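You operate a simulated robot arm through the tools that you are given. There is no shell and no other tool. Be economical: measure what you need, move in short steps, check, and stop when the job is done.

Carry out the task below with a simulated robot arm. There is one attempt and no reset: what you move stays moved.

Task
Hose the tray in the sink clean and shut the water off.
Fine: put the nozzle back in its holder; shut both its lever and the hose valve; tray and water stay in the sink.
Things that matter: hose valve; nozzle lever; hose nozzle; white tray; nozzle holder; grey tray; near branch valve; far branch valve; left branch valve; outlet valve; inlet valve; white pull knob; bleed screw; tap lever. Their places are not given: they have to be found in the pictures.

It is judged by the outcome, as a careful person would: the job done as asked, and still so three seconds after it is handed in. It fails if anything else is knocked over, pushed out of place, dropped, spilled or broken.

Robot
A 7-joint arm with a two-finger parallel gripper, fixed in place. Base frame: the origin is at the foot of the arm, x ahead of it, y to its left, z up; the work surface is at about z = 0.862. Lengths are in m, angles in rad, forces in N, time in s.
With the tool pointing down near the work surface it reaches from about 0.42 to 0.9 m from the base axis. Its first joint turns from -2.007 to 2.007 rad. Payload 3.91 kg.
The tool frame sits at the grasp point between the pads (the TCP): z along the fingers, y along the line on which they close. The tips reach 0.03 m beyond it. The gripper opens to 0.11 m. The fingers are 0.02 m wide and 0.01 m thick; the gripper's body (0.048 by 0.112 m) begins 0.055 m behind the TCP.
Orientation is told as [roll, pitch, yaw] about the base's x, y, z axes, in that order, counted from this pose: with the fingers straight down and closing along the base's y, the tool's x points along the base's -x, its y along +y and its z along -z.

Tools
- The arm moves only by the tool apply_moves. Its argument "increments" is one flat list of numbers, 7 for each row, row after row: the closure in counts, from 0 (fully open) to 255 (shut), then the shift along the base's x, y, z in m, then the turn, a rotation vector about the base's x, y, z in rad. In form: [fingers, tx, ty, tz, ax, ay, az, fingers, tx, ty, tz, ax, ay, az, ...]. A call has 1 to 10 rows; each row shifts and turns the commanded pose from where the row before left it. A row lasts 0.2 s, in which the tool goes at most 0.05 m and 0.15 rad; a call with a longer step from one row to the next is refused whole, and so is a gripper value outside its range. A pose out of reach is approached as far as the arm can. The call stops where the force on the tool passes 60 N (or 10 N more than at its start, if that is more) or the arm is blocked; 0.2 s more then pass. The fingers move at their own pace (about 0.153 m/s each) and stop on an object; they squeeze with about 44 N. The grip force told is the motor's: it shows also when the fingers shut on nothing. Time passes only in rows, and 0.2 s behind the last, so rows that do not move let the fingers close. The reply holds the time, the measured pose of the TCP, the force on the tool along the base axes, the opening and the grip force, in the units named above and with some noise.
- Cameras (640 x 400 px; columns grow to the right, rows downward): "scene" is fixed at [0.2194, -0.6483, 1.8321]; the picture's right is [0.95, -0.32, 0.00], its down [-0.16, -0.48, -0.86] and it looks along [0.28, 0.82, -0.50] (base axes); focal length 318 px, centre (320, 200). "wrist" rides on the gripper at [0.072, 0.017, -0.103] in the tool frame; the picture's right is [-0.23, 0.97, 0.00], its down [-0.76, -0.18, -0.62] and it looks along [-0.61, -0.14, 0.78] (tool axes); focal length 222 px, centre (320, 200).
- camera(camera): a new picture of that camera. The clock stands still meanwhile.
- slide_trunk(by): slides the trunk up (or, below 0, down) by that many m; the arm rides with it, the base frame stays. It gives what a move gives, with no picture.
- locate(camera, pixels): for up to 12 pixels [column, row] of the newest picture of that camera ("zoom" is the newest enlarged one), the place [x, y, z] in the base frame of the surface seen there, good to about 0.003 m. The clock stands still meanwhile.
- enlarge(camera, box): a new picture of the part [left, top, right, bottom] of that camera's present view, enlarged. The clock stands still meanwhile.
- hand_in(): hands the job in; it is judged then, once.

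Work in short steps. Measure before you move; look again where a grasp or a placing could have gone wrong, and mend it. You have 80 turns and 46 pictures in all, those below and enlarged ones among them. Open the gripper and draw the arm clear of the work before you hand the job in, unless the task says otherwise; then end with one line.

The tools are called after "Call:" by a JSON object that holds its "method" and its "body". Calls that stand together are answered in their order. apply_moves: Moves the arm, as the interface text tells. Its arguments: {"type":"object","properties":{"increments":{"type":"array"}},"required":["increments"]} The other tools are called the same way: slide_trunk (by) slides the trunk up or down; camera (camera) takes a picture; locate (camera, pixels) gives the place of the surface under pixels of a picture; enlarge (camera, box) takes an enlarged picture of a part of a camera's view; hand_in () hands the job in.

At the start:

```text
t: 0.0
eef_pos: [0.517, 0.2037, 1.4399]
tcp_rot: [0.0, 0.0, -0.001]
ft_force: [-0.3, 0.5, 1.4]
grip_width: 0.1098
grip_force: 0.2
trunk travel left (down, up): [-0.875, 0.115]
```

scene: 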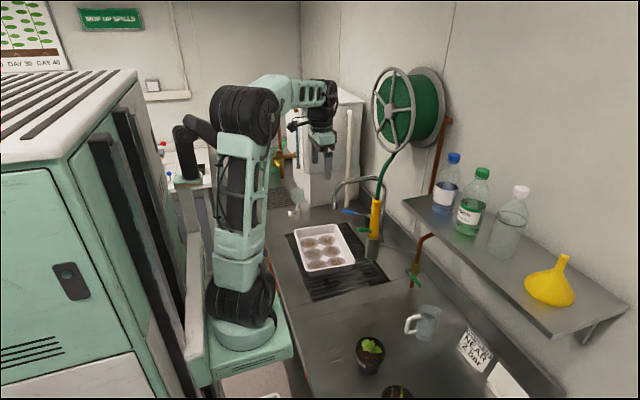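
wrist: 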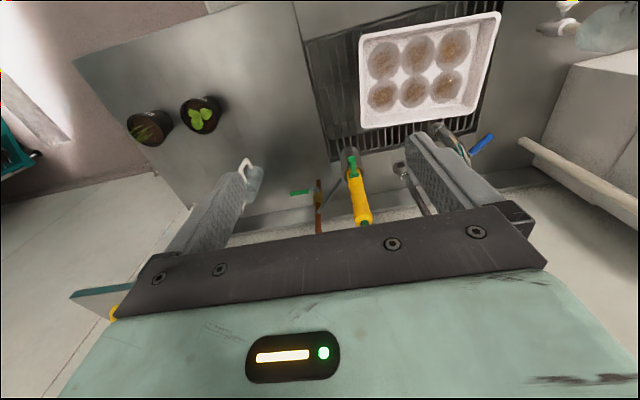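

The scene shows the yellow nozzle at about (376,218), a white tray at (322,247), and a green valve near (413,278). I enlarge these areas to see the details.

Call:
{"method": "enlarge", "body": {"camera": "scene", "box": [270, 160, 450, 310]}}

Call:
{"method": "enlarge", "body": {"camera": "wrist", "box": [270, 80, 520, 240]}}

```text
2.67 times, centred on (360, 235) of scene
```

zoom: 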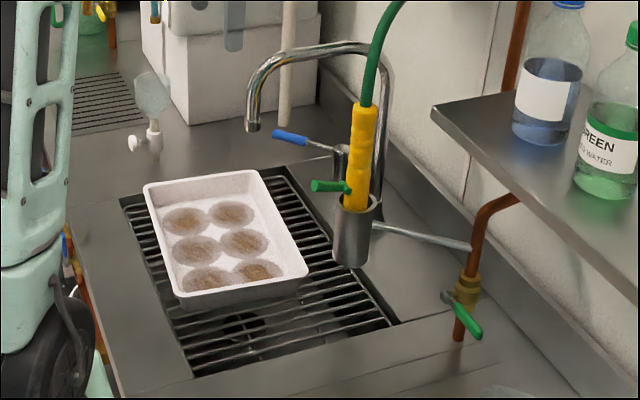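

```text
2.50 times, centred on (395, 160) of wrist
```

zoom: 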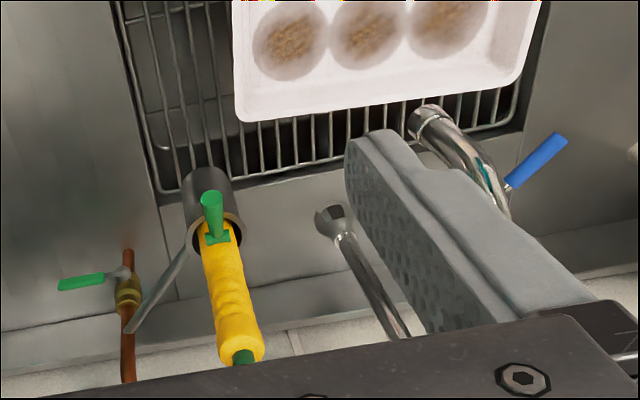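

I need positions of the nozzle, its lever, the holder, the green valve and the sink. I locate them on a new scene zoom.

Call:
{"method": "enlarge", "body": {"camera": "scene", "box": [335, 170, 431, 230]}}

Call:
{"method": "enlarge", "body": {"camera": "scene", "box": [340, 210, 452, 280]}}

Call:
{"method": "locate", "body": {"camera": "scene", "pixels": [[376, 200], [374, 230], [362, 212], [368, 213], [368, 245], [369, 257], [418, 285], [411, 272], [405, 268], [401, 277], [388, 226], [382, 193]]}}

Call:
{"method": "locate", "body": {"camera": "wrist", "pixels": [[365, 44], [494, 16], [468, 124], [366, 126], [384, 60], [447, 85], [353, 159], [296, 192], [318, 189], [480, 147], [452, 143], [402, 168]]}}

```text
6.67 times, centred on (383, 200) of scene
```

zoom: 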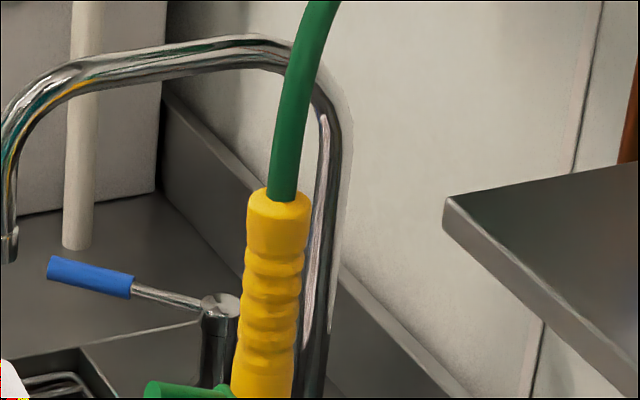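

```text
5.71 times, centred on (396, 245) of scene
```

zoom: 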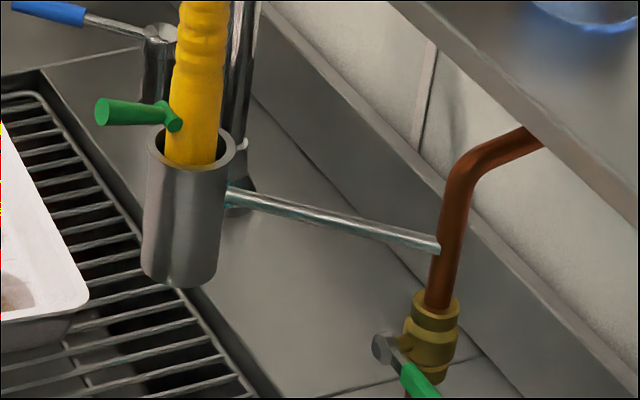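

```text
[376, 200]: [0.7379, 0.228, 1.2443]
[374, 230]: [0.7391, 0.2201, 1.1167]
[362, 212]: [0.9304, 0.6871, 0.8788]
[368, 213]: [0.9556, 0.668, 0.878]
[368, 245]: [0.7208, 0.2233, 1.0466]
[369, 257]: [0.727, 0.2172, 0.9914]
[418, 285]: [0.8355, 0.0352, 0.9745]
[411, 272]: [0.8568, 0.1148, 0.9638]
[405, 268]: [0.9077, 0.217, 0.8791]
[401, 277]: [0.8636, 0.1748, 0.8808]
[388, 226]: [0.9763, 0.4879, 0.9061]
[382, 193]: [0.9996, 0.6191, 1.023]
```

```text
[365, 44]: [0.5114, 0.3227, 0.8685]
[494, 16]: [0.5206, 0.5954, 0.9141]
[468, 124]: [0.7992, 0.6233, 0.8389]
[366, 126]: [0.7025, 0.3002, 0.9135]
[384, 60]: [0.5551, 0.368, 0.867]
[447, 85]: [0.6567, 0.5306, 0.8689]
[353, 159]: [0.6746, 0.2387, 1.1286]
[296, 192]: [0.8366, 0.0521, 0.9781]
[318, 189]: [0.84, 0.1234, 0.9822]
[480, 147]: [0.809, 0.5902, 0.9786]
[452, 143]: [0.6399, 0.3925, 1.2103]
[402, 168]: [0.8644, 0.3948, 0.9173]
```

Hose valve handle is about (0.836, 0.035–0.12, 0.978), crosswise to its vertical pipe, so it looks shut. Next I get the sink outline, holder bottom, shelf and pipe.

Call:
{"method": "camera", "body": {"camera": "scene"}}

Call:
{"method": "locate", "body": {"camera": "scene", "pixels": [[390, 281], [313, 303], [346, 221], [284, 235], [404, 201], [552, 333], [418, 255], [372, 210], [373, 222], [357, 213], [352, 211], [426, 322]]}}

Call:
{"method": "locate", "body": {"camera": "zoom", "pixels": [[105, 112], [165, 125], [150, 160], [190, 175], [230, 160], [150, 265], [180, 285], [215, 270], [435, 245], [430, 300], [380, 345], [420, 380]]}}

Call:
{"method": "enlarge", "body": {"camera": "scene", "box": [130, 120, 350, 260]}}

```text
39 pictures are left
```

scene: 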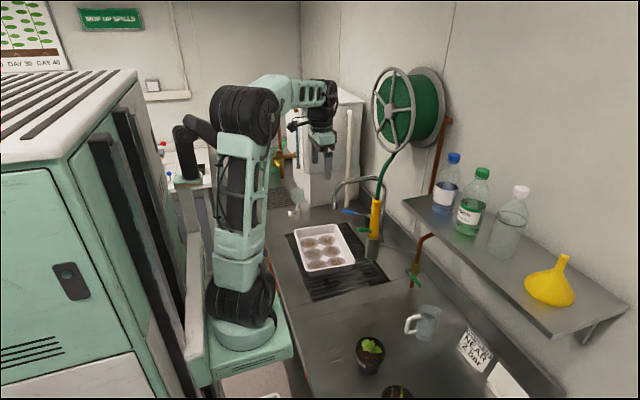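

```text
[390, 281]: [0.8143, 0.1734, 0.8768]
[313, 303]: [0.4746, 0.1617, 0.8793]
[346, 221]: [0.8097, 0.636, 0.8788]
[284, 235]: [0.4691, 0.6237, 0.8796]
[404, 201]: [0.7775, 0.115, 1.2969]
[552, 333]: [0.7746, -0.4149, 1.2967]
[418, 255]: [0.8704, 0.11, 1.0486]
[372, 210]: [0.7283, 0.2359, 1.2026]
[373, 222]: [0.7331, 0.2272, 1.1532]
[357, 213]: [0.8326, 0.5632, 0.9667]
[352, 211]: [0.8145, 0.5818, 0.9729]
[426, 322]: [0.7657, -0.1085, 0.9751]
```

```text
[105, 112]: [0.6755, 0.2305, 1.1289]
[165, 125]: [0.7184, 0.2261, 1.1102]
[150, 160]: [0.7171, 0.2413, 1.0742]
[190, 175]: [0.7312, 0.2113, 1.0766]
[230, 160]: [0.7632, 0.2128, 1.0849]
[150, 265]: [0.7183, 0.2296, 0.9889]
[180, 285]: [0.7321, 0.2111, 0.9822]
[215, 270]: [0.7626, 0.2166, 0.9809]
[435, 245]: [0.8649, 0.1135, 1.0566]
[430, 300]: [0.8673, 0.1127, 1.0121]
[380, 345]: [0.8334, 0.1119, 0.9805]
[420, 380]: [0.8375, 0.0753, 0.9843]
```

```text
2.86 times, centred on (240, 190) of scene
```

zoom: 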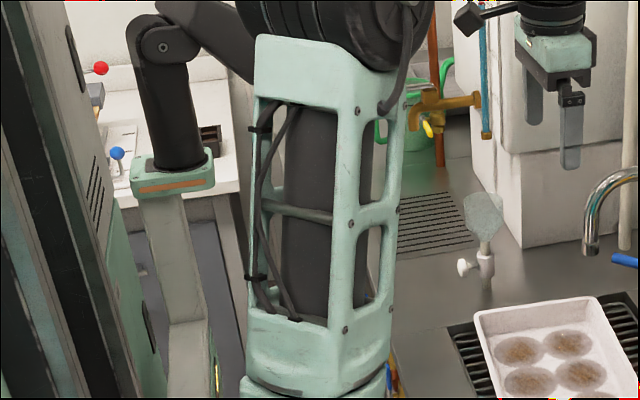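

The sink spans x 0.47–0.81, y 0.17–0.63, so the holder at (0.74, 0.237), z 0.98–1.08, stands over it. I tilt the tool forward and lower it a bit to look at the lever from nearby.

Call:
{"method": "apply_moves", "body": {"increments": [0, -0.01, 0, -0.03, 0, -0.15, 0, 0, -0.01, 0, -0.03, 0, -0.15, 0, 0, -0.01, 0, -0.03, 0, -0.15, 0, 0, 0, 0, -0.03, 0, -0.15, 0, 0, 0, 0, -0.03, 0, -0.15, 0, 0, 0, 0, -0.03, 0, -0.15, 0, 0, 0, 0, -0.03, 0, -0.15, 0, 0, 0, 0, 0, 0, -0.15, 0, 0, 0, 0, 0, 0, -0.15, 0, 0, 0, 0, 0, 0, -0.15, 0]}}

Call:
{"method": "camera", "body": {"camera": "wrist"}}

```text
t: 2.2
eef_pos: [0.4862, 0.2042, 1.2299]
tcp_rot: [0.025, -1.499, -0.024]
ft_force: [-0.6, -0.8, 0.1]
grip_width: 0.1101
grip_force: 0.0
trunk travel left (down, up): [-0.875, 0.115]
```

```text
37 pictures are left
```

wrist: 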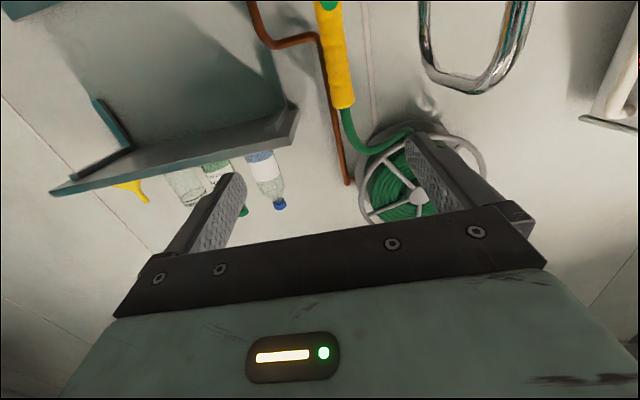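

The horizontal pose is reachable; the view is upside down and looks upward. I lower by 0.22 m to see the lever and holder.

Call:
{"method": "apply_moves", "body": {"increments": [0, 0, 0, -0.045, 0, 0, 0, 0, 0, 0, -0.045, 0, 0, 0, 0, 0, 0, -0.045, 0, 0, 0, 0, 0, 0, -0.045, 0, 0, 0, 0, 0, 0, -0.04, 0, 0, 0]}}

Call:
{"method": "camera", "body": {"camera": "wrist"}}

```text
t: 3.4
eef_pos: [0.5206, 0.2463, 1.029]
tcp_rot: [-0.032, -1.499, 0.028]
ft_force: [0.0, -0.8, -0.5]
grip_width: 0.11
grip_force: 0.0
out of reach, approached as far as the arm can: row 2, 3, 4, 5
trunk travel left (down, up): [-0.875, 0.115]
```

```text
36 pictures are left
```

wrist: 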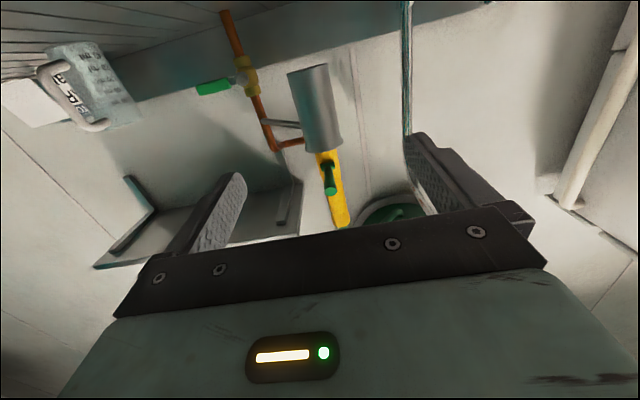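

The arm needs the trunk lower for this. I zoom on the holder bottom, the lever and the valve.

Call:
{"method": "enlarge", "body": {"camera": "wrist", "box": [190, 40, 400, 230]}}

Call:
{"method": "locate", "body": {"camera": "zoom", "pixels": [[120, 150], [45, 157], [170, 125], [350, 100], [430, 250], [425, 370], [440, 440], [430, 400], [250, 255]]}}

```text
2.11 times, centred on (295, 135) of wrist
```

zoom: 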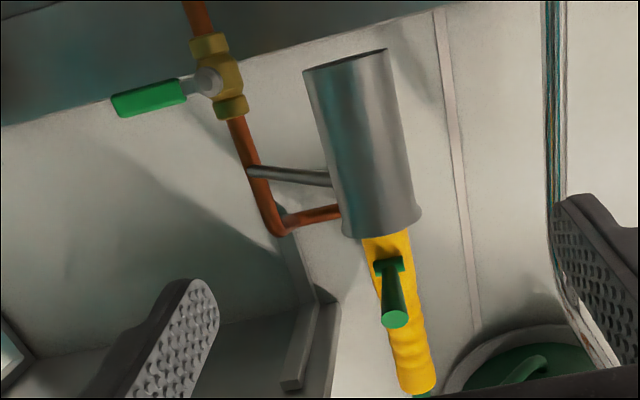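

```text
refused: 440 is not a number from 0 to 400
```

The lever hinges on a short crossbar along y and stands out toward -x; the valve handle's stem runs along x. I raise the tool first, then lower the trunk so the low poses are reachable.

Call:
{"method": "apply_moves", "body": {"increments": [0, 0, 0, 0.045, 0, 0, 0, 0, 0, 0, 0.045, 0, 0, 0, 0, 0, 0, 0.045, 0, 0, 0, 0, 0, 0, 0.045, 0, 0, 0, 0, 0, 0, 0.04, 0, 0, 0]}}

Call:
{"method": "slide_trunk", "body": {"by": -0.2}}

```text
t: 4.6
eef_pos: [0.522, 0.2461, 1.2489]
tcp_rot: [-0.005, -1.498, 0.007]
ft_force: [-0.2, 0.3, -0.5]
grip_width: 0.1097
grip_force: 0.1
trunk travel left (down, up): [-0.875, 0.115]
```

```text
t: 6.8
eef_pos: [0.5218, 0.2448, 1.0492]
tcp_rot: [0.004, -1.5, -0.003]
ft_force: [0.5, -0.4, 0.1]
grip_width: 0.11
grip_force: 0.0
trunk travel left (down, up): [-0.675, 0.315]
```

Now at (0.522, 0.245, 1.049). I go down by 0.05 to look up at the holder's underside.

Call:
{"method": "apply_moves", "body": {"increments": [255, 0, 0, -0.04, 0, -0.07, 0, 255, 0.0, 0, -0.03, 0, 0, 0]}}

Call:
{"method": "enlarge", "body": {"camera": "wrist", "box": [190, 0, 430, 230]}}

Call:
{"method": "locate", "body": {"camera": "zoom", "pixels": [[320, 100], [320, 200], [320, 300], [260, 200], [200, 100], [380, 300]]}}

```text
t: 7.4
eef_pos: [0.5202, 0.2447, 0.9812]
tcp_rot: [2.331, -1.567, -2.33]
ft_force: [-2.1, -6.4, 25.8]
grip_width: 0.0001
grip_force: 37.8
trunk travel left (down, up): [-0.675, 0.315]
```

```text
1.74 times, centred on (310, 115) of wrist
```

zoom: 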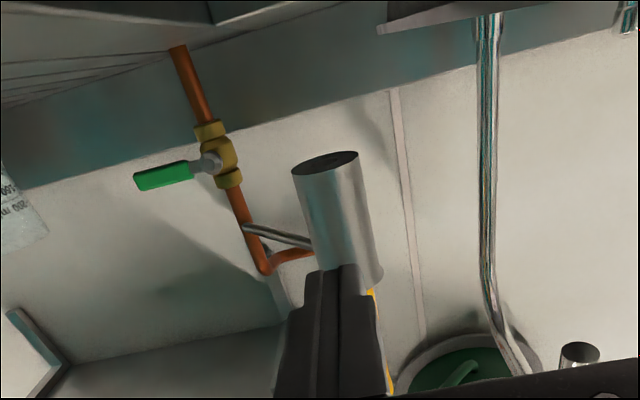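

```text
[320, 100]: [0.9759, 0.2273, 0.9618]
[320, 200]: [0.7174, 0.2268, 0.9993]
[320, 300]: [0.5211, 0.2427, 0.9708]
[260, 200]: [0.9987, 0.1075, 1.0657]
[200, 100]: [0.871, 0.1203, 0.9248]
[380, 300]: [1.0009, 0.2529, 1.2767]
```

The force reads 25.8 N upward, so the hand underside is probably touching something; I raise at once. The holder's bottom looks dark and open.

Call:
{"method": "apply_moves", "body": {"increments": [255, 0, 0, 0.03, 0, 0, 0]}}

Call:
{"method": "enlarge", "body": {"camera": "wrist", "box": [270, 60, 350, 120]}}

Call:
{"method": "camera", "body": {"camera": "scene"}}

```text
t: 7.8
eef_pos: [0.5203, 0.2444, 1.0079]
tcp_rot: [-0.193, -1.57, 0.193]
ft_force: [0.2, -0.2, -0.2]
grip_width: 0.0
grip_force: 37.9
trunk travel left (down, up): [-0.675, 0.315]
```

```text
6.67 times, centred on (310, 90) of wrist
```

zoom: 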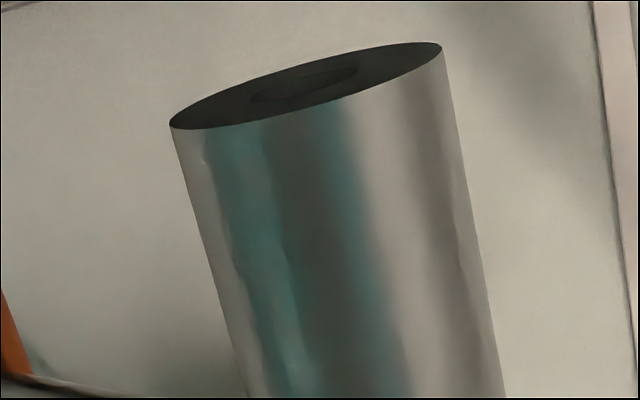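

```text
32 pictures are left
```

scene: 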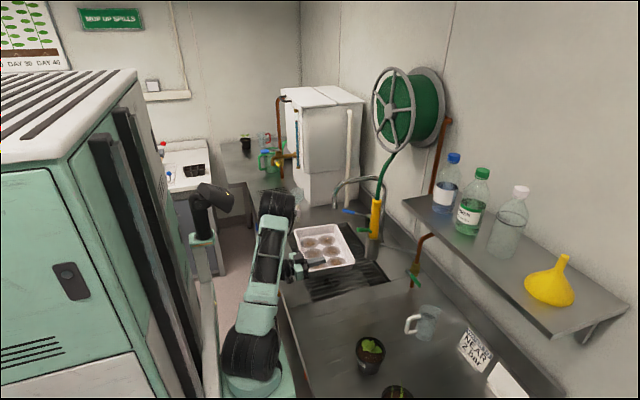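

The holder's floor has a drain hole, so water can pass into the sink. I bring the closed fingertips below the lever: to about (0.65, 0.236, 1.09).

Call:
{"method": "apply_moves", "body": {"increments": [255, 0.0, 0, 0.045, 0, 0, 0, 255, 0.045, -0.004, 0.037, 0, 0, 0, 255, 0.045, -0.004, 0, 0, 0, 0, 255, 0.04, 0, 0, 0, 0, 0]}}

Call:
{"method": "enlarge", "body": {"camera": "scene", "box": [320, 180, 420, 260]}}

Call:
{"method": "locate", "body": {"camera": "zoom", "pixels": [[235, 165], [260, 165], [290, 170], [230, 180], [240, 152]]}}

```text
refused: row 2 steps farther than a row can; nothing moved
```

```text
5.00 times, centred on (370, 220) of scene
```

zoom: 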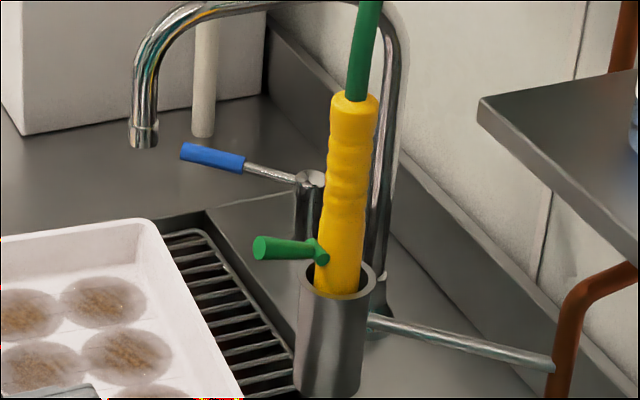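

```text
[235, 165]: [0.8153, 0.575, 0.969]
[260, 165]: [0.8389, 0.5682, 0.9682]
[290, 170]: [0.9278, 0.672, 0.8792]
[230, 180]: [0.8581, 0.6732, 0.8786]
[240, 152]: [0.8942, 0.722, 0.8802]
```

The step was too long; I redo it with split steps, and measure the lever at zoom (258,247)–(322,255).

Call:
{"method": "locate", "body": {"camera": "zoom", "pixels": [[258, 247], [280, 248], [300, 250], [322, 257], [320, 243], [330, 230], [346, 110], [350, 200], [290, 258]]}}

Call:
{"method": "apply_moves", "body": {"increments": [255, 0.0, 0, 0.042, 0, 0, 0, 255, 0.0, -0.004, 0.04, 0, 0, 0, 255, 0.043, -0.004, 0, 0, 0, 0, 255, 0.04, 0, 0, 0, 0, 0, 255, 0.037, 0, 0, 0, 0, 0]}}

Call:
{"method": "enlarge", "body": {"camera": "scene", "box": [320, 180, 420, 260]}}

```text
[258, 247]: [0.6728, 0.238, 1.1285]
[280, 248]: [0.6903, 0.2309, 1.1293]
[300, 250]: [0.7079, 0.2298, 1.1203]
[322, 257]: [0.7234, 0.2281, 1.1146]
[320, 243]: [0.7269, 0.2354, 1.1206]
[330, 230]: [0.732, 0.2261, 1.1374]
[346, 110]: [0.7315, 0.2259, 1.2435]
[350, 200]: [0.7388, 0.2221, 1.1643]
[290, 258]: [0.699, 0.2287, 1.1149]
```

```text
t: 9.0
eef_pos: [0.6412, 0.2364, 1.0893]
tcp_rot: [-0.364, -1.569, 0.363]
ft_force: [0.4, -0.3, -0.3]
grip_width: 0.0001
grip_force: 37.7
trunk travel left (down, up): [-0.675, 0.315]
```

```text
5.00 times, centred on (370, 220) of scene
```

zoom: 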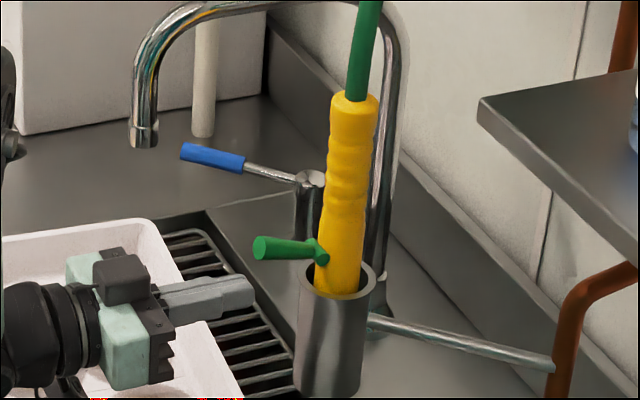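

Fingertips are below the lever. I advance 0.015 and lift in small steps, watching force.

Call:
{"method": "apply_moves", "body": {"increments": [255, 0.016, 0, 0, 0, 0, 0, 255, 0, 0, 0.012, 0, 0, 0, 255, 0, 0, 0.01, 0, 0, 0, 255, 0, 0, 0.01, 0, 0, 0]}}

Call:
{"method": "enlarge", "body": {"camera": "scene", "box": [320, 180, 420, 260]}}

```text
t: 10.0
eef_pos: [0.6585, 0.2372, 1.1224]
tcp_rot: [-0.016, -1.568, 0.016]
ft_force: [-0.4, 0.4, -2.0]
grip_width: 0.0001
grip_force: 37.8
trunk travel left (down, up): [-0.675, 0.315]
```

```text
5.00 times, centred on (370, 220) of scene
```

zoom: 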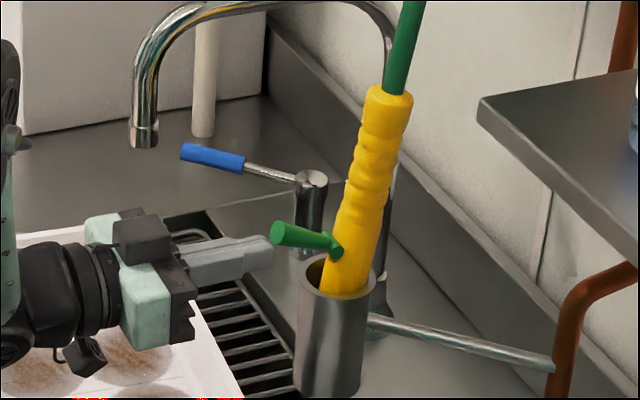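

The whole nozzle tilts with hardly any force (2 N) and the lever doesn't turn relative to the body. I let it down again and try pushing the lever down from above, which seats the nozzle instead.

Call:
{"method": "apply_moves", "body": {"increments": [255, 0, 0, -0.015, 0, 0, 0, 255, 0, 0, -0.018, 0, 0, 0, 255, -0.04, 0, 0, 0, 0, 0, 255, 0, 0, 0.045, 0, 0, 0, 255, 0, 0, 0.035, 0, 0, 0, 255, 0.04, 0, 0, 0, 0, 0]}}

Call:
{"method": "enlarge", "body": {"camera": "scene", "box": [320, 180, 420, 260]}}

```text
t: 11.4
eef_pos: [0.6583, 0.2373, 1.1697]
tcp_rot: [0.16, -1.568, -0.16]
ft_force: [0.1, -0.9, -0.3]
grip_width: 0.0002
grip_force: 38.1
trunk travel left (down, up): [-0.675, 0.315]
```

```text
5.00 times, centred on (370, 220) of scene
```

zoom: 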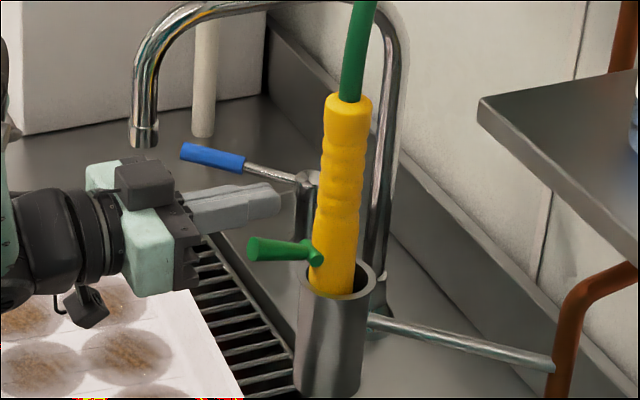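

The nozzle came back upright; the fingertips are above the lever. I press down in small steps.

Call:
{"method": "apply_moves", "body": {"increments": [255, 0, 0, -0.015, 0, 0, 0, 255, 0, 0, -0.012, 0, 0, 0, 255, 0, 0, -0.01, 0, 0, 0, 255, 0, 0, -0.01, 0, 0, 0]}}

Call:
{"method": "enlarge", "body": {"camera": "scene", "box": [320, 180, 420, 260]}}

```text
t: 12.4
eef_pos: [0.6567, 0.2372, 1.122]
tcp_rot: [0.169, -1.57, -0.17]
ft_force: [0.8, -0.1, -1.4]
grip_width: 0.0002
grip_force: 37.9
trunk travel left (down, up): [-0.675, 0.315]
```

```text
5.00 times, centred on (370, 220) of scene
```

zoom: 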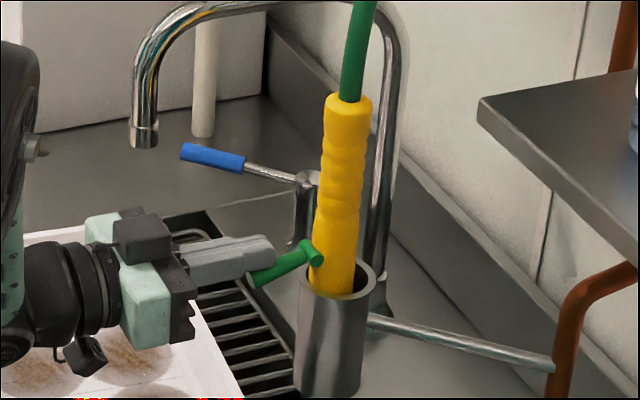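

The lever turns down with about 1 N while the nozzle stays. I keep pressing it down toward its stop.

Call:
{"method": "apply_moves", "body": {"increments": [255, 0, 0, -0.01, 0, 0, 0, 255, 0.002, 0, -0.01, 0, 0, 0, 255, 0.003, 0, -0.01, 0, 0, 0]}}

Call:
{"method": "enlarge", "body": {"camera": "scene", "box": [320, 180, 420, 260]}}

```text
t: 13.2
eef_pos: [0.6602, 0.2416, 1.11]
tcp_rot: [2.686, -1.538, -2.683]
ft_force: [-9.3, -1.4, 23.5]
grip_width: 0.0001
grip_force: 37.9
trunk travel left (down, up): [-0.675, 0.315]
stopped in row 3: the force on the tool passed its limit (the readings are from after the stop); the commanded pose is now the measured one
```

```text
5.00 times, centred on (370, 220) of scene
```

zoom: 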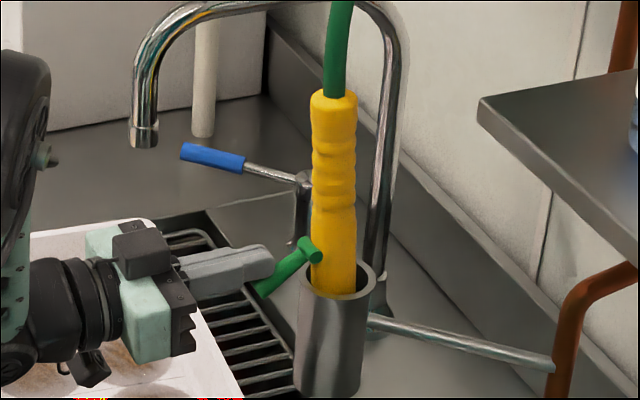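

The lever reached a stop about 40° below level. I back off and see whether it stays.

Call:
{"method": "apply_moves", "body": {"increments": [255, 0, 0, 0.03, 0, 0, 0, 255, 0, 0, 0.03, 0, 0, 0, 255, -0.04, 0, 0, 0, 0, 0, 255, -0.04, 0, 0, 0, 0, 0]}}

Call:
{"method": "enlarge", "body": {"camera": "scene", "box": [320, 180, 420, 260]}}

Call:
{"method": "locate", "body": {"camera": "zoom", "pixels": [[262, 285], [285, 268], [310, 250], [335, 275], [340, 110], [345, 180]]}}

```text
t: 14.2
eef_pos: [0.5819, 0.2406, 1.1651]
tcp_rot: [2.677, -1.547, -2.672]
ft_force: [-0.2, -0.5, -0.5]
grip_width: 0.0
grip_force: 38.0
trunk travel left (down, up): [-0.675, 0.315]
```

```text
5.00 times, centred on (370, 220) of scene
```

zoom: 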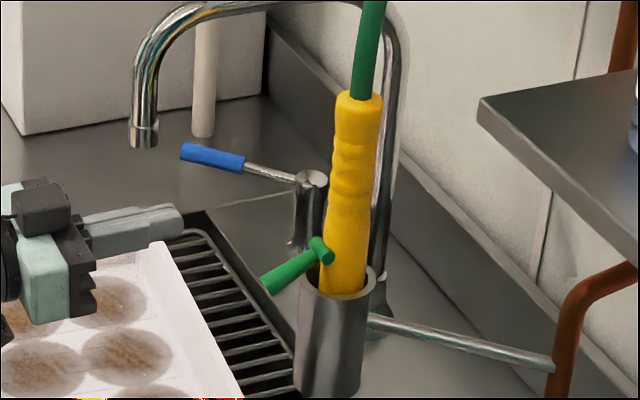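

```text
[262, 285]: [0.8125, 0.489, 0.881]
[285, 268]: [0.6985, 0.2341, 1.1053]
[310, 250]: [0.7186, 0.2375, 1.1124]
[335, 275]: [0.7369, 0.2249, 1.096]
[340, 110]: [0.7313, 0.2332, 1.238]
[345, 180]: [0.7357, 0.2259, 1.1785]
```

The lever stays down (about 50° from its first position); the nozzle sits in the holder. Now I go to the hose valve: move to y≈0.05 with tool tilted forward-down and have a close look.

Call:
{"method": "apply_moves", "body": {"increments": [255, 0, -0.04, 0, 0, 0.13, 0, 255, 0, -0.04, 0, 0, 0.13, 0, 255, 0, -0.04, 0, 0, 0.13, 0, 255, 0, -0.04, 0, 0, 0.13, 0, 255, 0, -0.03, 0, 0, 0.13, 0, 255, 0.045, 0, 0, 0, 0, 0]}}

Call:
{"method": "camera", "body": {"camera": "wrist"}}

Call:
{"method": "locate", "body": {"camera": "scene", "pixels": [[408, 330], [437, 318], [416, 306], [425, 340], [372, 342]]}}

```text
t: 15.6
eef_pos: [0.6256, 0.0509, 1.165]
tcp_rot: [0.019, -0.941, -0.02]
ft_force: [0.4, 1.0, -0.8]
grip_width: 0.0
grip_force: 37.5
trunk travel left (down, up): [-0.675, 0.315]
```

```text
24 pictures are left
```

wrist: 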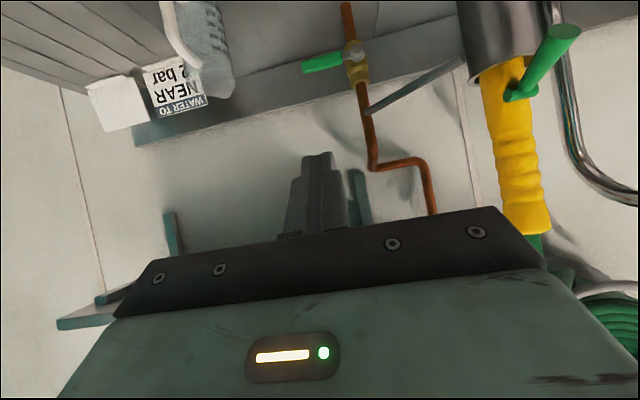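

```text
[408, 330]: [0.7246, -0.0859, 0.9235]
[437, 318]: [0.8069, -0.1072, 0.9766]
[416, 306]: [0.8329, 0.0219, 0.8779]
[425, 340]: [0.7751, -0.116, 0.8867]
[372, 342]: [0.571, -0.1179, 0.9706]
```

The valve handle at wrist (320,62) points to -y. I bring the closed fingertips above its outer end, TCP about (0.812, 0.05, 1.03).

Call:
{"method": "apply_moves", "body": {"increments": [255, 0.04, 0, -0.02, 0, 0, 0, 255, 0.04, 0, -0.025, 0, 0, 0, 255, 0.04, 0, -0.03, 0, 0, 0, 255, 0.04, 0, -0.03, 0, 0, 0, 255, 0.026, 0.002, -0.03, 0, 0, 0]}}

Call:
{"method": "enlarge", "body": {"camera": "scene", "box": [350, 220, 470, 300]}}

```text
t: 16.8
eef_pos: [0.8101, 0.054, 1.031]
tcp_rot: [0.021, -0.944, -0.02]
ft_force: [0.0, 0.3, -0.9]
grip_width: 0.0
grip_force: 37.5
trunk travel left (down, up): [-0.675, 0.315]
```

```text
5.00 times, centred on (410, 260) of scene
```

zoom: 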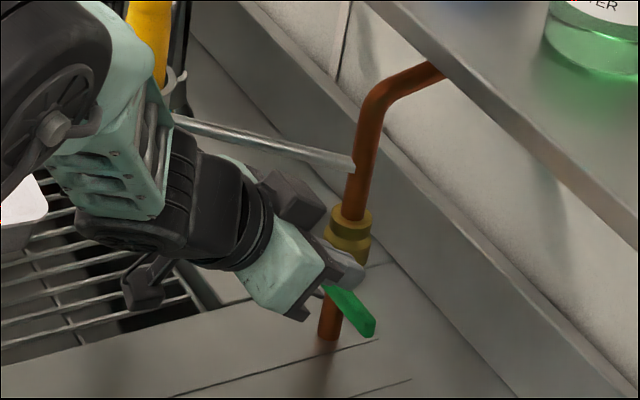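

The fingertips are above the handle. I press down gently.

Call:
{"method": "apply_moves", "body": {"increments": [255, 0, 0, -0.015, 0, 0, 0, 255, 0, 0, -0.01, 0, 0, 0, 255, 0, 0.002, -0.01, 0, 0, 0, 255, 0, 0.002, -0.01, 0, 0, 0]}}

Call:
{"method": "enlarge", "body": {"camera": "scene", "box": [350, 220, 470, 300]}}

```text
t: 17.8
eef_pos: [0.8102, 0.0534, 0.9987]
tcp_rot: [0.018, -0.964, -0.025]
ft_force: [-39.8, -12.5, 29.4]
grip_width: 0.0
grip_force: 38.2
trunk travel left (down, up): [-0.675, 0.315]
stopped in row 4: the force on the tool passed its limit (the readings are from after the stop); the commanded pose is now the measured one
```

```text
5.00 times, centred on (410, 260) of scene
```

zoom: 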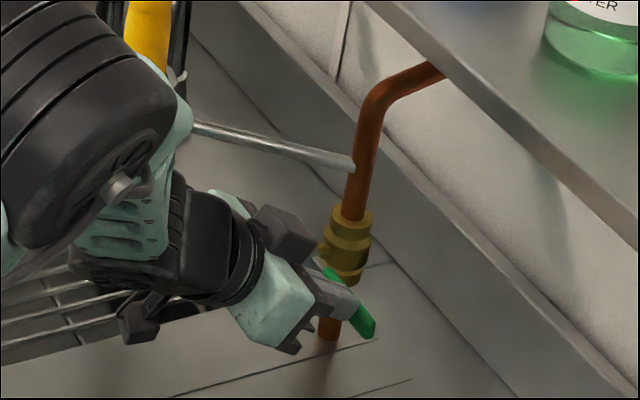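

The handle won't go down (hard stop), so it must open upward. I back off, drop below, and come in under the handle.

Call:
{"method": "apply_moves", "body": {"increments": [255, 0, 0, 0.02, 0, 0, 0, 255, -0.04, 0, 0, 0, -0.14, 0, 255, -0.03, 0, -0.02, 0, 0, 0, 255, 0, -0.005, -0.03, 0, 0, 0, 255, 0, 0, -0.022, 0, 0, 0, 255, 0.035, 0, 0, 0, 0, 0, 255, 0.035, 0, 0, 0, 0, 0]}}

Call:
{"method": "enlarge", "body": {"camera": "scene", "box": [350, 220, 470, 300]}}

```text
t: 19.4
eef_pos: [0.8138, 0.05, 0.9419]
tcp_rot: [0.024, -1.096, -0.03]
ft_force: [-0.1, 0.7, -0.1]
grip_width: 0.0
grip_force: 37.6
trunk travel left (down, up): [-0.675, 0.315]
```

```text
5.00 times, centred on (410, 260) of scene
```

zoom: 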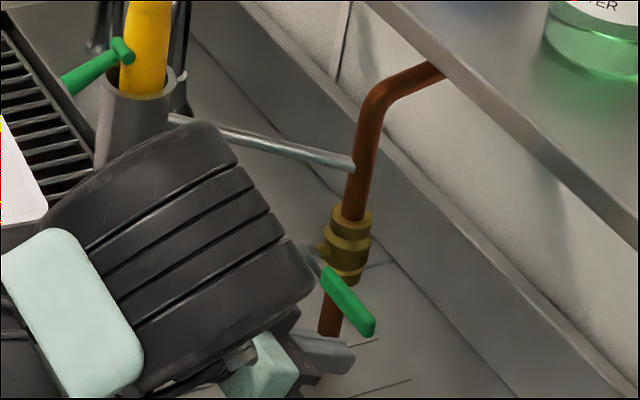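

The finger is under the handle with no contact yet. I push up along the arc about the hub (y 0.113, z 0.98).

Call:
{"method": "apply_moves", "body": {"increments": [255, 0, 0.001, 0.028, 0, 0, 0, 255, 0, 0.001, 0.015, 0, 0, 0, 255, 0, 0.002, 0.017, 0, 0, 0, 255, 0, 0.004, 0.016, 0, 0, 0, 255, 0, 0.011, 0.014, 0, 0, 0, 255, 0, 0.011, 0.011, 0, 0, 0, 255, 0, 0.012, 0.008, 0, 0, 0]}}

Call:
{"method": "enlarge", "body": {"camera": "scene", "box": [350, 200, 470, 280]}}

```text
t: 21.0
eef_pos: [0.8134, 0.0911, 1.051]
tcp_rot: [0.025, -1.099, -0.029]
ft_force: [-0.1, 0.3, -0.1]
grip_width: 0.0001
grip_force: 37.3
trunk travel left (down, up): [-0.675, 0.315]
```

```text
5.00 times, centred on (410, 240) of scene
```

zoom: 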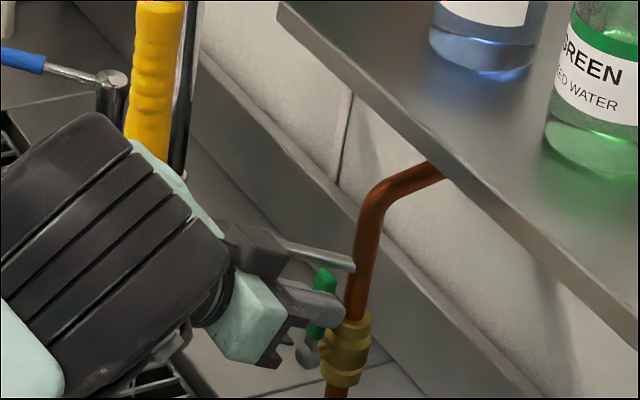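

The handle now stands up along the pipe. I nudge it a little more in +y, then withdraw in -x and look for water.

Call:
{"method": "apply_moves", "body": {"increments": [255, 0, 0.006, 0.0, 0, 0, 0, 255, 0, 0.005, 0.0, 0, 0, 0, 255, 0, -0.015, 0, 0, 0, 0, 255, -0.04, -0.005, 0, 0, 0, 0, 255, -0.045, 0, 0, 0, 0, 0, 255, -0.045, 0, 0.02, 0, 0, 0, 255, -0.045, 0, 0.02, 0, 0, 0]}}

Call:
{"method": "enlarge", "body": {"camera": "scene", "box": [290, 180, 450, 300]}}

```text
t: 22.6
eef_pos: [0.639, 0.0809, 1.0911]
tcp_rot: [0.025, -1.094, -0.031]
ft_force: [0.0, -0.8, -1.3]
grip_width: 0.0
grip_force: 37.9
trunk travel left (down, up): [-0.675, 0.315]
```

```text
3.33 times, centred on (370, 240) of scene
```

zoom: 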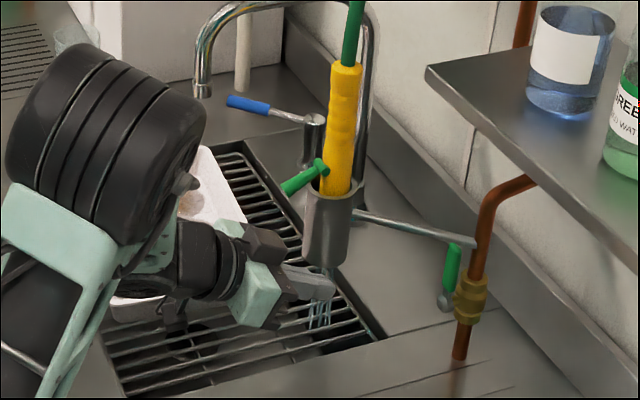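

The handle is up and water runs from the holder straight into the sink. Before grasping I measure the tap spout, the nozzle and the hose so the path avoids them.

Call:
{"method": "locate", "body": {"camera": "zoom", "pixels": [[203, 90], [212, 40], [250, 5], [364, 60], [360, 160], [313, 130], [235, 102], [345, 75], [335, 150], [340, 185], [285, 190], [322, 165]]}}

Call:
{"method": "camera", "body": {"camera": "scene"}}

Call:
{"method": "locate", "body": {"camera": "scene", "pixels": [[345, 182], [335, 190], [374, 178], [385, 168], [395, 152], [400, 130], [380, 195], [358, 180]]}}

```text
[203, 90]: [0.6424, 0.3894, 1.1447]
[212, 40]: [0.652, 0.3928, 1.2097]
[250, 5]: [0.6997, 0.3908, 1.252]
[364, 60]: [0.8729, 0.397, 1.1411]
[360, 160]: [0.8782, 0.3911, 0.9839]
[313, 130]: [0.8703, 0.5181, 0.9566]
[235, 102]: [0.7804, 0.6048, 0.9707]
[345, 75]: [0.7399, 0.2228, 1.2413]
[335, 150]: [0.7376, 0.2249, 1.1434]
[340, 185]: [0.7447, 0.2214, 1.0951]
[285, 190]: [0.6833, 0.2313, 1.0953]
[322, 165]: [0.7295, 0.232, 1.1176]
```

```text
18 pictures are left
```

scene: 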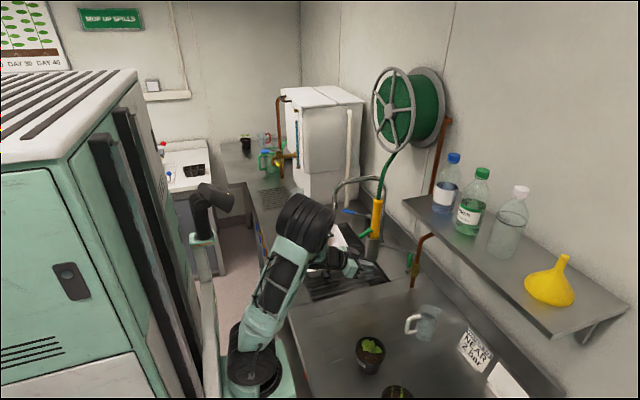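

```text
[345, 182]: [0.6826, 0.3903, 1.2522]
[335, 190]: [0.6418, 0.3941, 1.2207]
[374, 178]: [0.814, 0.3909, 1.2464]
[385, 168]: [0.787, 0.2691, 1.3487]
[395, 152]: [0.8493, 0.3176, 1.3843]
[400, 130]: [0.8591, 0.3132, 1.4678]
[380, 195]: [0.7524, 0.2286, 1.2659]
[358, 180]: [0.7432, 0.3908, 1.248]
```

The tap's arch lies in the plane y≈0.392 from x 0.64 (spout, z 1.145) to 0.87, top z 1.26, so I'll pass in front of it (x<0.6). Now I open the gripper and approach the nozzle at z≈1.20 from -x.

Call:
{"method": "apply_moves", "body": {"increments": [0, -0.03, 0, 0.038, 0, 0, 0, 0, -0.03, 0.02, 0.03, 0, 0, 0, 0, -0.02, 0.03, 0.03, 0, 0, 0, 0, 0, 0.045, 0.011, 0, 0, 0, 0, 0, 0.045, 0, 0, 0, 0, 0, 0, 0.014, 0, 0, 0, 0, 0, 0.044, 0, 0, 0, 0, 0, 0, 0.044, 0, 0, 0, 0, 0, 0, 0.044, 0, 0, 0, 0, 0]}}

Call:
{"method": "camera", "body": {"camera": "wrist"}}

```text
t: 24.6
eef_pos: [0.6902, 0.2362, 1.1994]
tcp_rot: [0.023, -1.1, -0.028]
ft_force: [-0.2, -0.3, 0.1]
grip_width: 0.1102
grip_force: 0.1
trunk travel left (down, up): [-0.675, 0.315]
```

```text
17 pictures are left
```

wrist: 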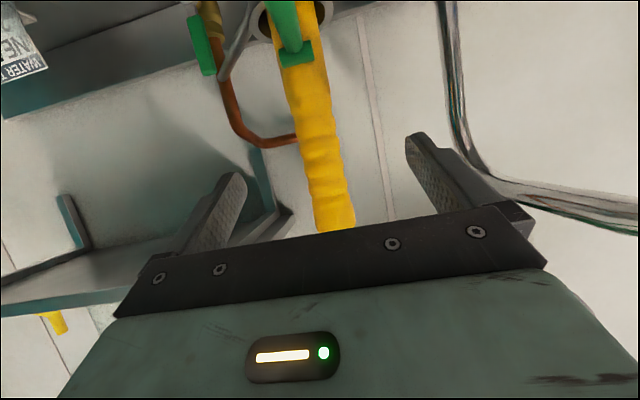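

The nozzle is centred between the fingers at (325,150). I advance 0.045 and close.

Call:
{"method": "apply_moves", "body": {"increments": [0, 0.045, 0, 0, 0, 0, 0, 255, 0, 0, 0, 0, 0, 0, 255, 0, 0, 0, 0, 0, 0, 255, 0, 0, 0, 0, 0, 0]}}

```text
t: 25.6
eef_pos: [0.7356, 0.235, 1.1989]
tcp_rot: [0.023, -1.097, -0.029]
ft_force: [0.1, -1.9, 2.3]
grip_width: 0.0319
grip_force: 43.6
trunk travel left (down, up): [-0.675, 0.315]
```

The nozzle is gripped (0.032 m). I lift it straight up by 0.14 to clear the holder.

Call:
{"method": "apply_moves", "body": {"increments": [255, 0, 0, 0.03, 0, 0, 0, 255, 0, 0, 0.03, 0, 0, 0, 255, 0, 0, 0.04, 0, 0, 0, 255, 0, 0, 0.04, 0, 0, 0]}}

Call:
{"method": "enlarge", "body": {"camera": "scene", "box": [290, 140, 450, 260]}}

```text
t: 26.6
eef_pos: [0.735, 0.2365, 1.3397]
tcp_rot: [0.024, -1.095, -0.026]
ft_force: [0.5, 0.7, -3.3]
grip_width: 0.0319
grip_force: 44.4
trunk travel left (down, up): [-0.675, 0.315]
```

```text
3.33 times, centred on (370, 200) of scene
```

zoom: 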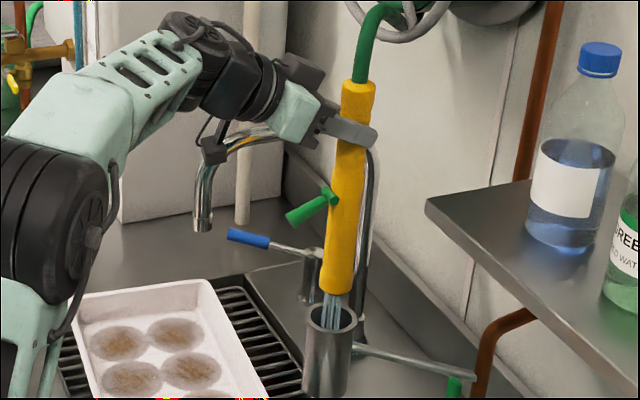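

The tip is clear of the holder. I locate the tip, then move -x by 0.18, keeping the jet in the sink.

Call:
{"method": "locate", "body": {"camera": "zoom", "pixels": [[337, 285], [335, 305], [330, 320]]}}

Call:
{"method": "apply_moves", "body": {"increments": [255, -0.04, 0, 0, 0, 0, 0, 255, -0.045, 0, 0, 0, 0, 0, 255, -0.045, 0, 0, 0, 0, 0, 255, -0.045, 0, 0, 0, 0, 0]}}

Call:
{"method": "enlarge", "body": {"camera": "scene", "box": [260, 140, 440, 300]}}

```text
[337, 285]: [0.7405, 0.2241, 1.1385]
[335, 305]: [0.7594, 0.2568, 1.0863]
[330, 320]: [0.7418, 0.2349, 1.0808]
```

```text
t: 27.6
eef_pos: [0.5617, 0.2349, 1.3408]
tcp_rot: [0.022, -1.094, -0.03]
ft_force: [0.3, -1.4, -3.4]
grip_width: 0.0319
grip_force: 43.5
trunk travel left (down, up): [-0.675, 0.315]
```

```text
2.50 times, centred on (350, 220) of scene
```

zoom: 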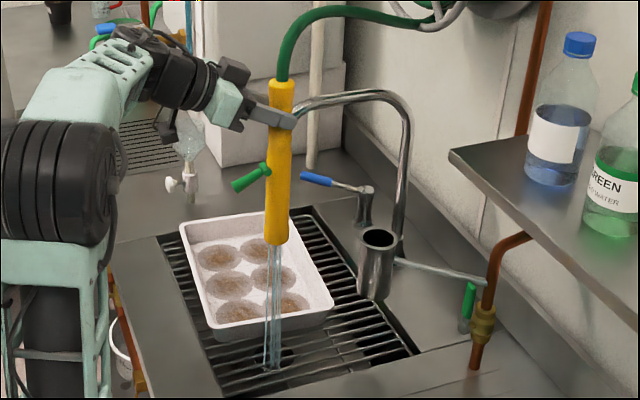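

The jet falls straight into the sink. Next I move over the tray's left column: (0.55, 0.37), then 0.45 and 0.53, lowering slightly and dwelling.

Call:
{"method": "apply_moves", "body": {"increments": [255, -0.01, 0.04, -0.025, 0, 0, 0, 255, 0, 0.04, -0.025, 0, 0, 0, 255, 0, 0.04, -0.02, 0, 0, 0, 255, 0, 0.015, 0, 0, 0, 0, 255, 0, 0, 0, 0, 0, 0, 255, 0, 0, 0, 0, 0, 0, 255, 0, 0, 0, 0, 0, 0, 255, 0, 0, 0, 0, 0, 0]}}

Call:
{"method": "enlarge", "body": {"camera": "scene", "box": [260, 140, 440, 300]}}

```text
t: 29.4
eef_pos: [0.5519, 0.3714, 1.2708]
tcp_rot: [0.024, -1.096, -0.027]
ft_force: [1.6, 0.7, -3.2]
grip_width: 0.0318
grip_force: 44.4
trunk travel left (down, up): [-0.675, 0.315]
```

```text
2.50 times, centred on (350, 220) of scene
```

zoom: 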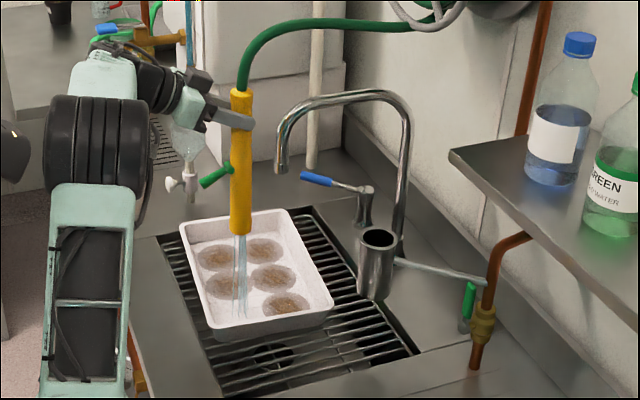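

The near-left spot is gone. I check the clamp/flask position at zoom (187,140)/(190,180) before moving further in +y, and continue to y≈0.45.

Call:
{"method": "locate", "body": {"camera": "zoom", "pixels": [[187, 140], [190, 180], [170, 184], [217, 258], [265, 250], [270, 277], [285, 303]]}}

Call:
{"method": "apply_moves", "body": {"increments": [255, 0, 0.04, 0, 0, 0, 0, 255, 0, 0.04, 0, 0, 0, 0, 255, 0, 0, 0, 0, 0, 0, 255, 0, 0, 0, 0, 0, 0, 255, 0, 0, 0, 0, 0, 0, 255, 0, 0, 0, 0, 0, 0]}}

```text
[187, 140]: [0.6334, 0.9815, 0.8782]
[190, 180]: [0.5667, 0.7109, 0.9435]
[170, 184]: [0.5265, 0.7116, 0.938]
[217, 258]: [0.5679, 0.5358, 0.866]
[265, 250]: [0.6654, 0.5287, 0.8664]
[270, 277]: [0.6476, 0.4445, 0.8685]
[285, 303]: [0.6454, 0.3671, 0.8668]
```

```text
t: 30.8
eef_pos: [0.5505, 0.4519, 1.2697]
tcp_rot: [0.024, -1.099, -0.028]
ft_force: [-0.1, 0.4, -3.8]
grip_width: 0.0317
grip_force: 44.0
trunk travel left (down, up): [-0.675, 0.315]
```

The clamp at (0.56, 0.71) is well away. I go on to y≈0.53 and dwell, then look.

Call:
{"method": "apply_moves", "body": {"increments": [255, 0.005, 0.04, 0, 0, 0, 0, 255, 0.005, 0.04, 0, 0, 0, 0, 255, 0, 0, 0, 0, 0, 0, 255, 0, 0, 0, 0, 0, 0, 255, 0, 0, 0, 0, 0, 0, 255, 0, 0, 0, 0, 0, 0]}}

Call:
{"method": "enlarge", "body": {"camera": "scene", "box": [260, 140, 440, 300]}}

```text
t: 32.2
eef_pos: [0.5597, 0.5317, 1.2708]
tcp_rot: [0.023, -1.097, -0.028]
ft_force: [0.3, -0.3, -3.5]
grip_width: 0.0321
grip_force: 44.2
trunk travel left (down, up): [-0.675, 0.315]
```

```text
2.50 times, centred on (350, 220) of scene
```

zoom: 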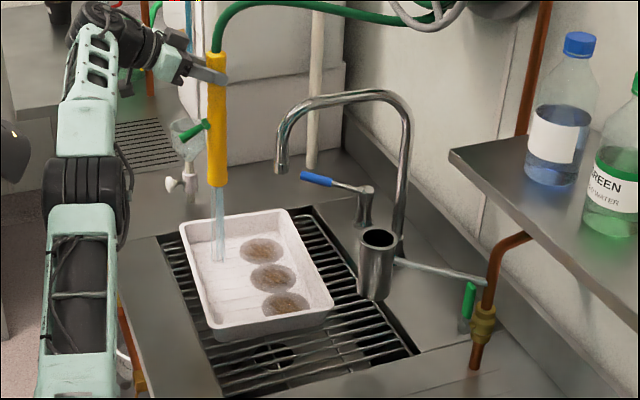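

The left column is clean. For the right column I stay at y≈0.525, x≈0.655 (clear of the spout) and then tilt the jet toward -y.

Call:
{"method": "apply_moves", "body": {"increments": [255, 0.032, -0.002, 0, 0, 0, 0, 255, 0.032, -0.002, 0, 0, 0, 0, 255, 0.03, -0.002, 0, 0, 0, 0, 255, 0, 0, 0, 0, 0, 0, 255, 0, 0, 0, 0, 0, 0, 255, 0, 0, 0, 0, 0, 0, 255, 0, 0, 0, 0, 0, 0]}}

Call:
{"method": "apply_moves", "body": {"increments": [255, 0, 0, 0, -0.1, 0, 0, 255, 0, 0, 0, -0.1, 0, 0, 255, 0, 0, 0, 0, 0, 0, 255, 0, 0, 0, 0, 0, 0, 255, 0, 0, 0, 0, 0, 0, 255, 0, 0, 0, 0, 0, 0]}}

Call:
{"method": "enlarge", "body": {"camera": "scene", "box": [260, 140, 440, 300]}}

```text
t: 33.8
eef_pos: [0.6495, 0.5077, 1.2612]
tcp_rot: [0.025, -1.099, -0.028]
ft_force: [-0.5, -0.9, -2.6]
grip_width: 0.032
grip_force: 44.3
out of reach, approached as far as the arm can: row 1, 2, 3
trunk travel left (down, up): [-0.675, 0.315]
```

```text
t: 35.2
eef_pos: [0.6464, 0.4963, 1.2555]
tcp_rot: [-0.399, -1.064, 0.345]
ft_force: [-0.2, 0.5, -2.2]
grip_width: 0.0316
grip_force: 43.9
out of reach, approached as far as the arm can: row 1, 2
trunk travel left (down, up): [-0.675, 0.315]
```

```text
2.50 times, centred on (350, 220) of scene
```

zoom: 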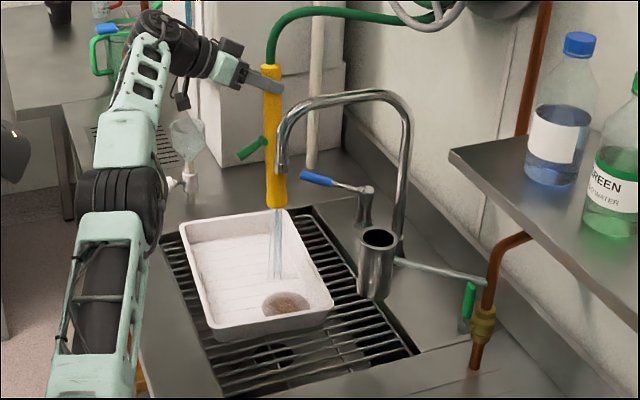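

Only the near-right spot at (0.645, 0.367) is left. I undo the roll, go back in front of the spout to x≈0.545, then y≈0.367, and tilt the jet toward +x.

Call:
{"method": "apply_moves", "body": {"increments": [255, -0.03, 0.005, 0.003, 0.1, 0, 0, 255, -0.035, 0.005, 0.003, 0.1, 0, 0, 255, -0.036, 0, 0.003, 0, 0, 0, 255, 0, -0.04, 0, 0, 0, 0, 255, 0, -0.04, 0, 0, 0, 0, 255, 0, -0.04, 0, 0, 0, 0]}}

```text
t: 36.6
eef_pos: [0.547, 0.3849, 1.2621]
tcp_rot: [0.023, -1.094, -0.032]
ft_force: [-0.8, 0.1, -3.1]
grip_width: 0.0317
grip_force: 43.6
trunk travel left (down, up): [-0.675, 0.315]
```

Orientation is restored. Now I shift to y≈0.367 and tilt the jet forward by 0.26 rad, dwelling there.

Call:
{"method": "apply_moves", "body": {"increments": [255, -0.005, -0.018, 0, 0, 0, 0, 255, 0, 0, 0, 0, -0.13, 0, 255, 0, 0, 0, 0, -0.12, 0, 255, 0, 0, 0, 0, 0, 0, 255, 0, 0, 0, 0, 0, 0, 255, 0, 0, 0, 0, 0, 0, 255, 0, 0, 0, 0, 0, 0, 255, 0, 0, 0, 0, 0, 0]}}

Call:
{"method": "enlarge", "body": {"camera": "scene", "box": [260, 140, 440, 300]}}

```text
t: 38.4
eef_pos: [0.5567, 0.3478, 1.2827]
tcp_rot: [0.23, -1.342, -0.265]
ft_force: [0.8, 1.0, -2.6]
grip_width: 0.032
grip_force: 43.8
trunk travel left (down, up): [-0.675, 0.315]
```

```text
2.50 times, centred on (350, 220) of scene
```

zoom: 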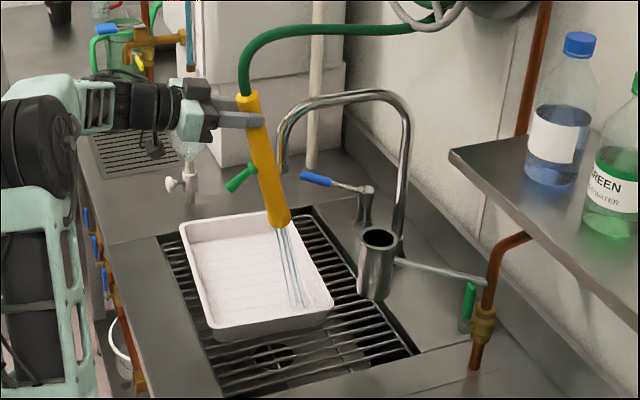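

The tray looks clean. I tilt back and withdraw to y≈0.24, then check the tray closely.

Call:
{"method": "apply_moves", "body": {"increments": [255, -0.012, 0, 0, 0, 0.13, 0, 255, 0, 0, 0, 0, 0.12, 0, 255, 0, -0.04, 0.02, 0, 0, 0, 255, 0, -0.04, 0.02, 0, 0, 0, 255, 0, -0.03, 0.02, 0, 0, 0]}}

Call:
{"method": "enlarge", "body": {"camera": "scene", "box": [270, 190, 430, 300]}}

```text
t: 39.6
eef_pos: [0.5275, 0.2578, 1.3231]
tcp_rot: [0.021, -1.098, -0.025]
ft_force: [0.5, 1.0, -4.0]
grip_width: 0.0317
grip_force: 43.9
trunk travel left (down, up): [-0.675, 0.315]
```

```text
3.64 times, centred on (350, 245) of scene
```

zoom: 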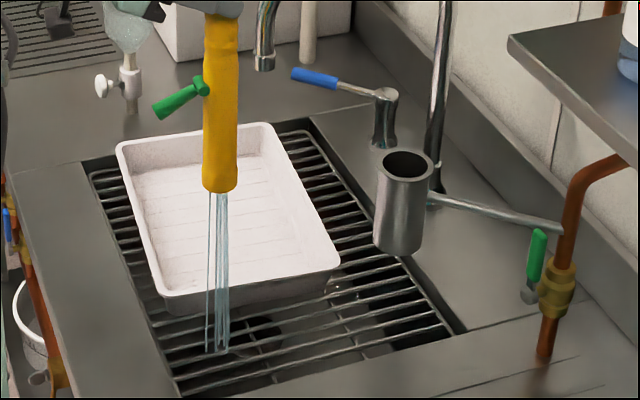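

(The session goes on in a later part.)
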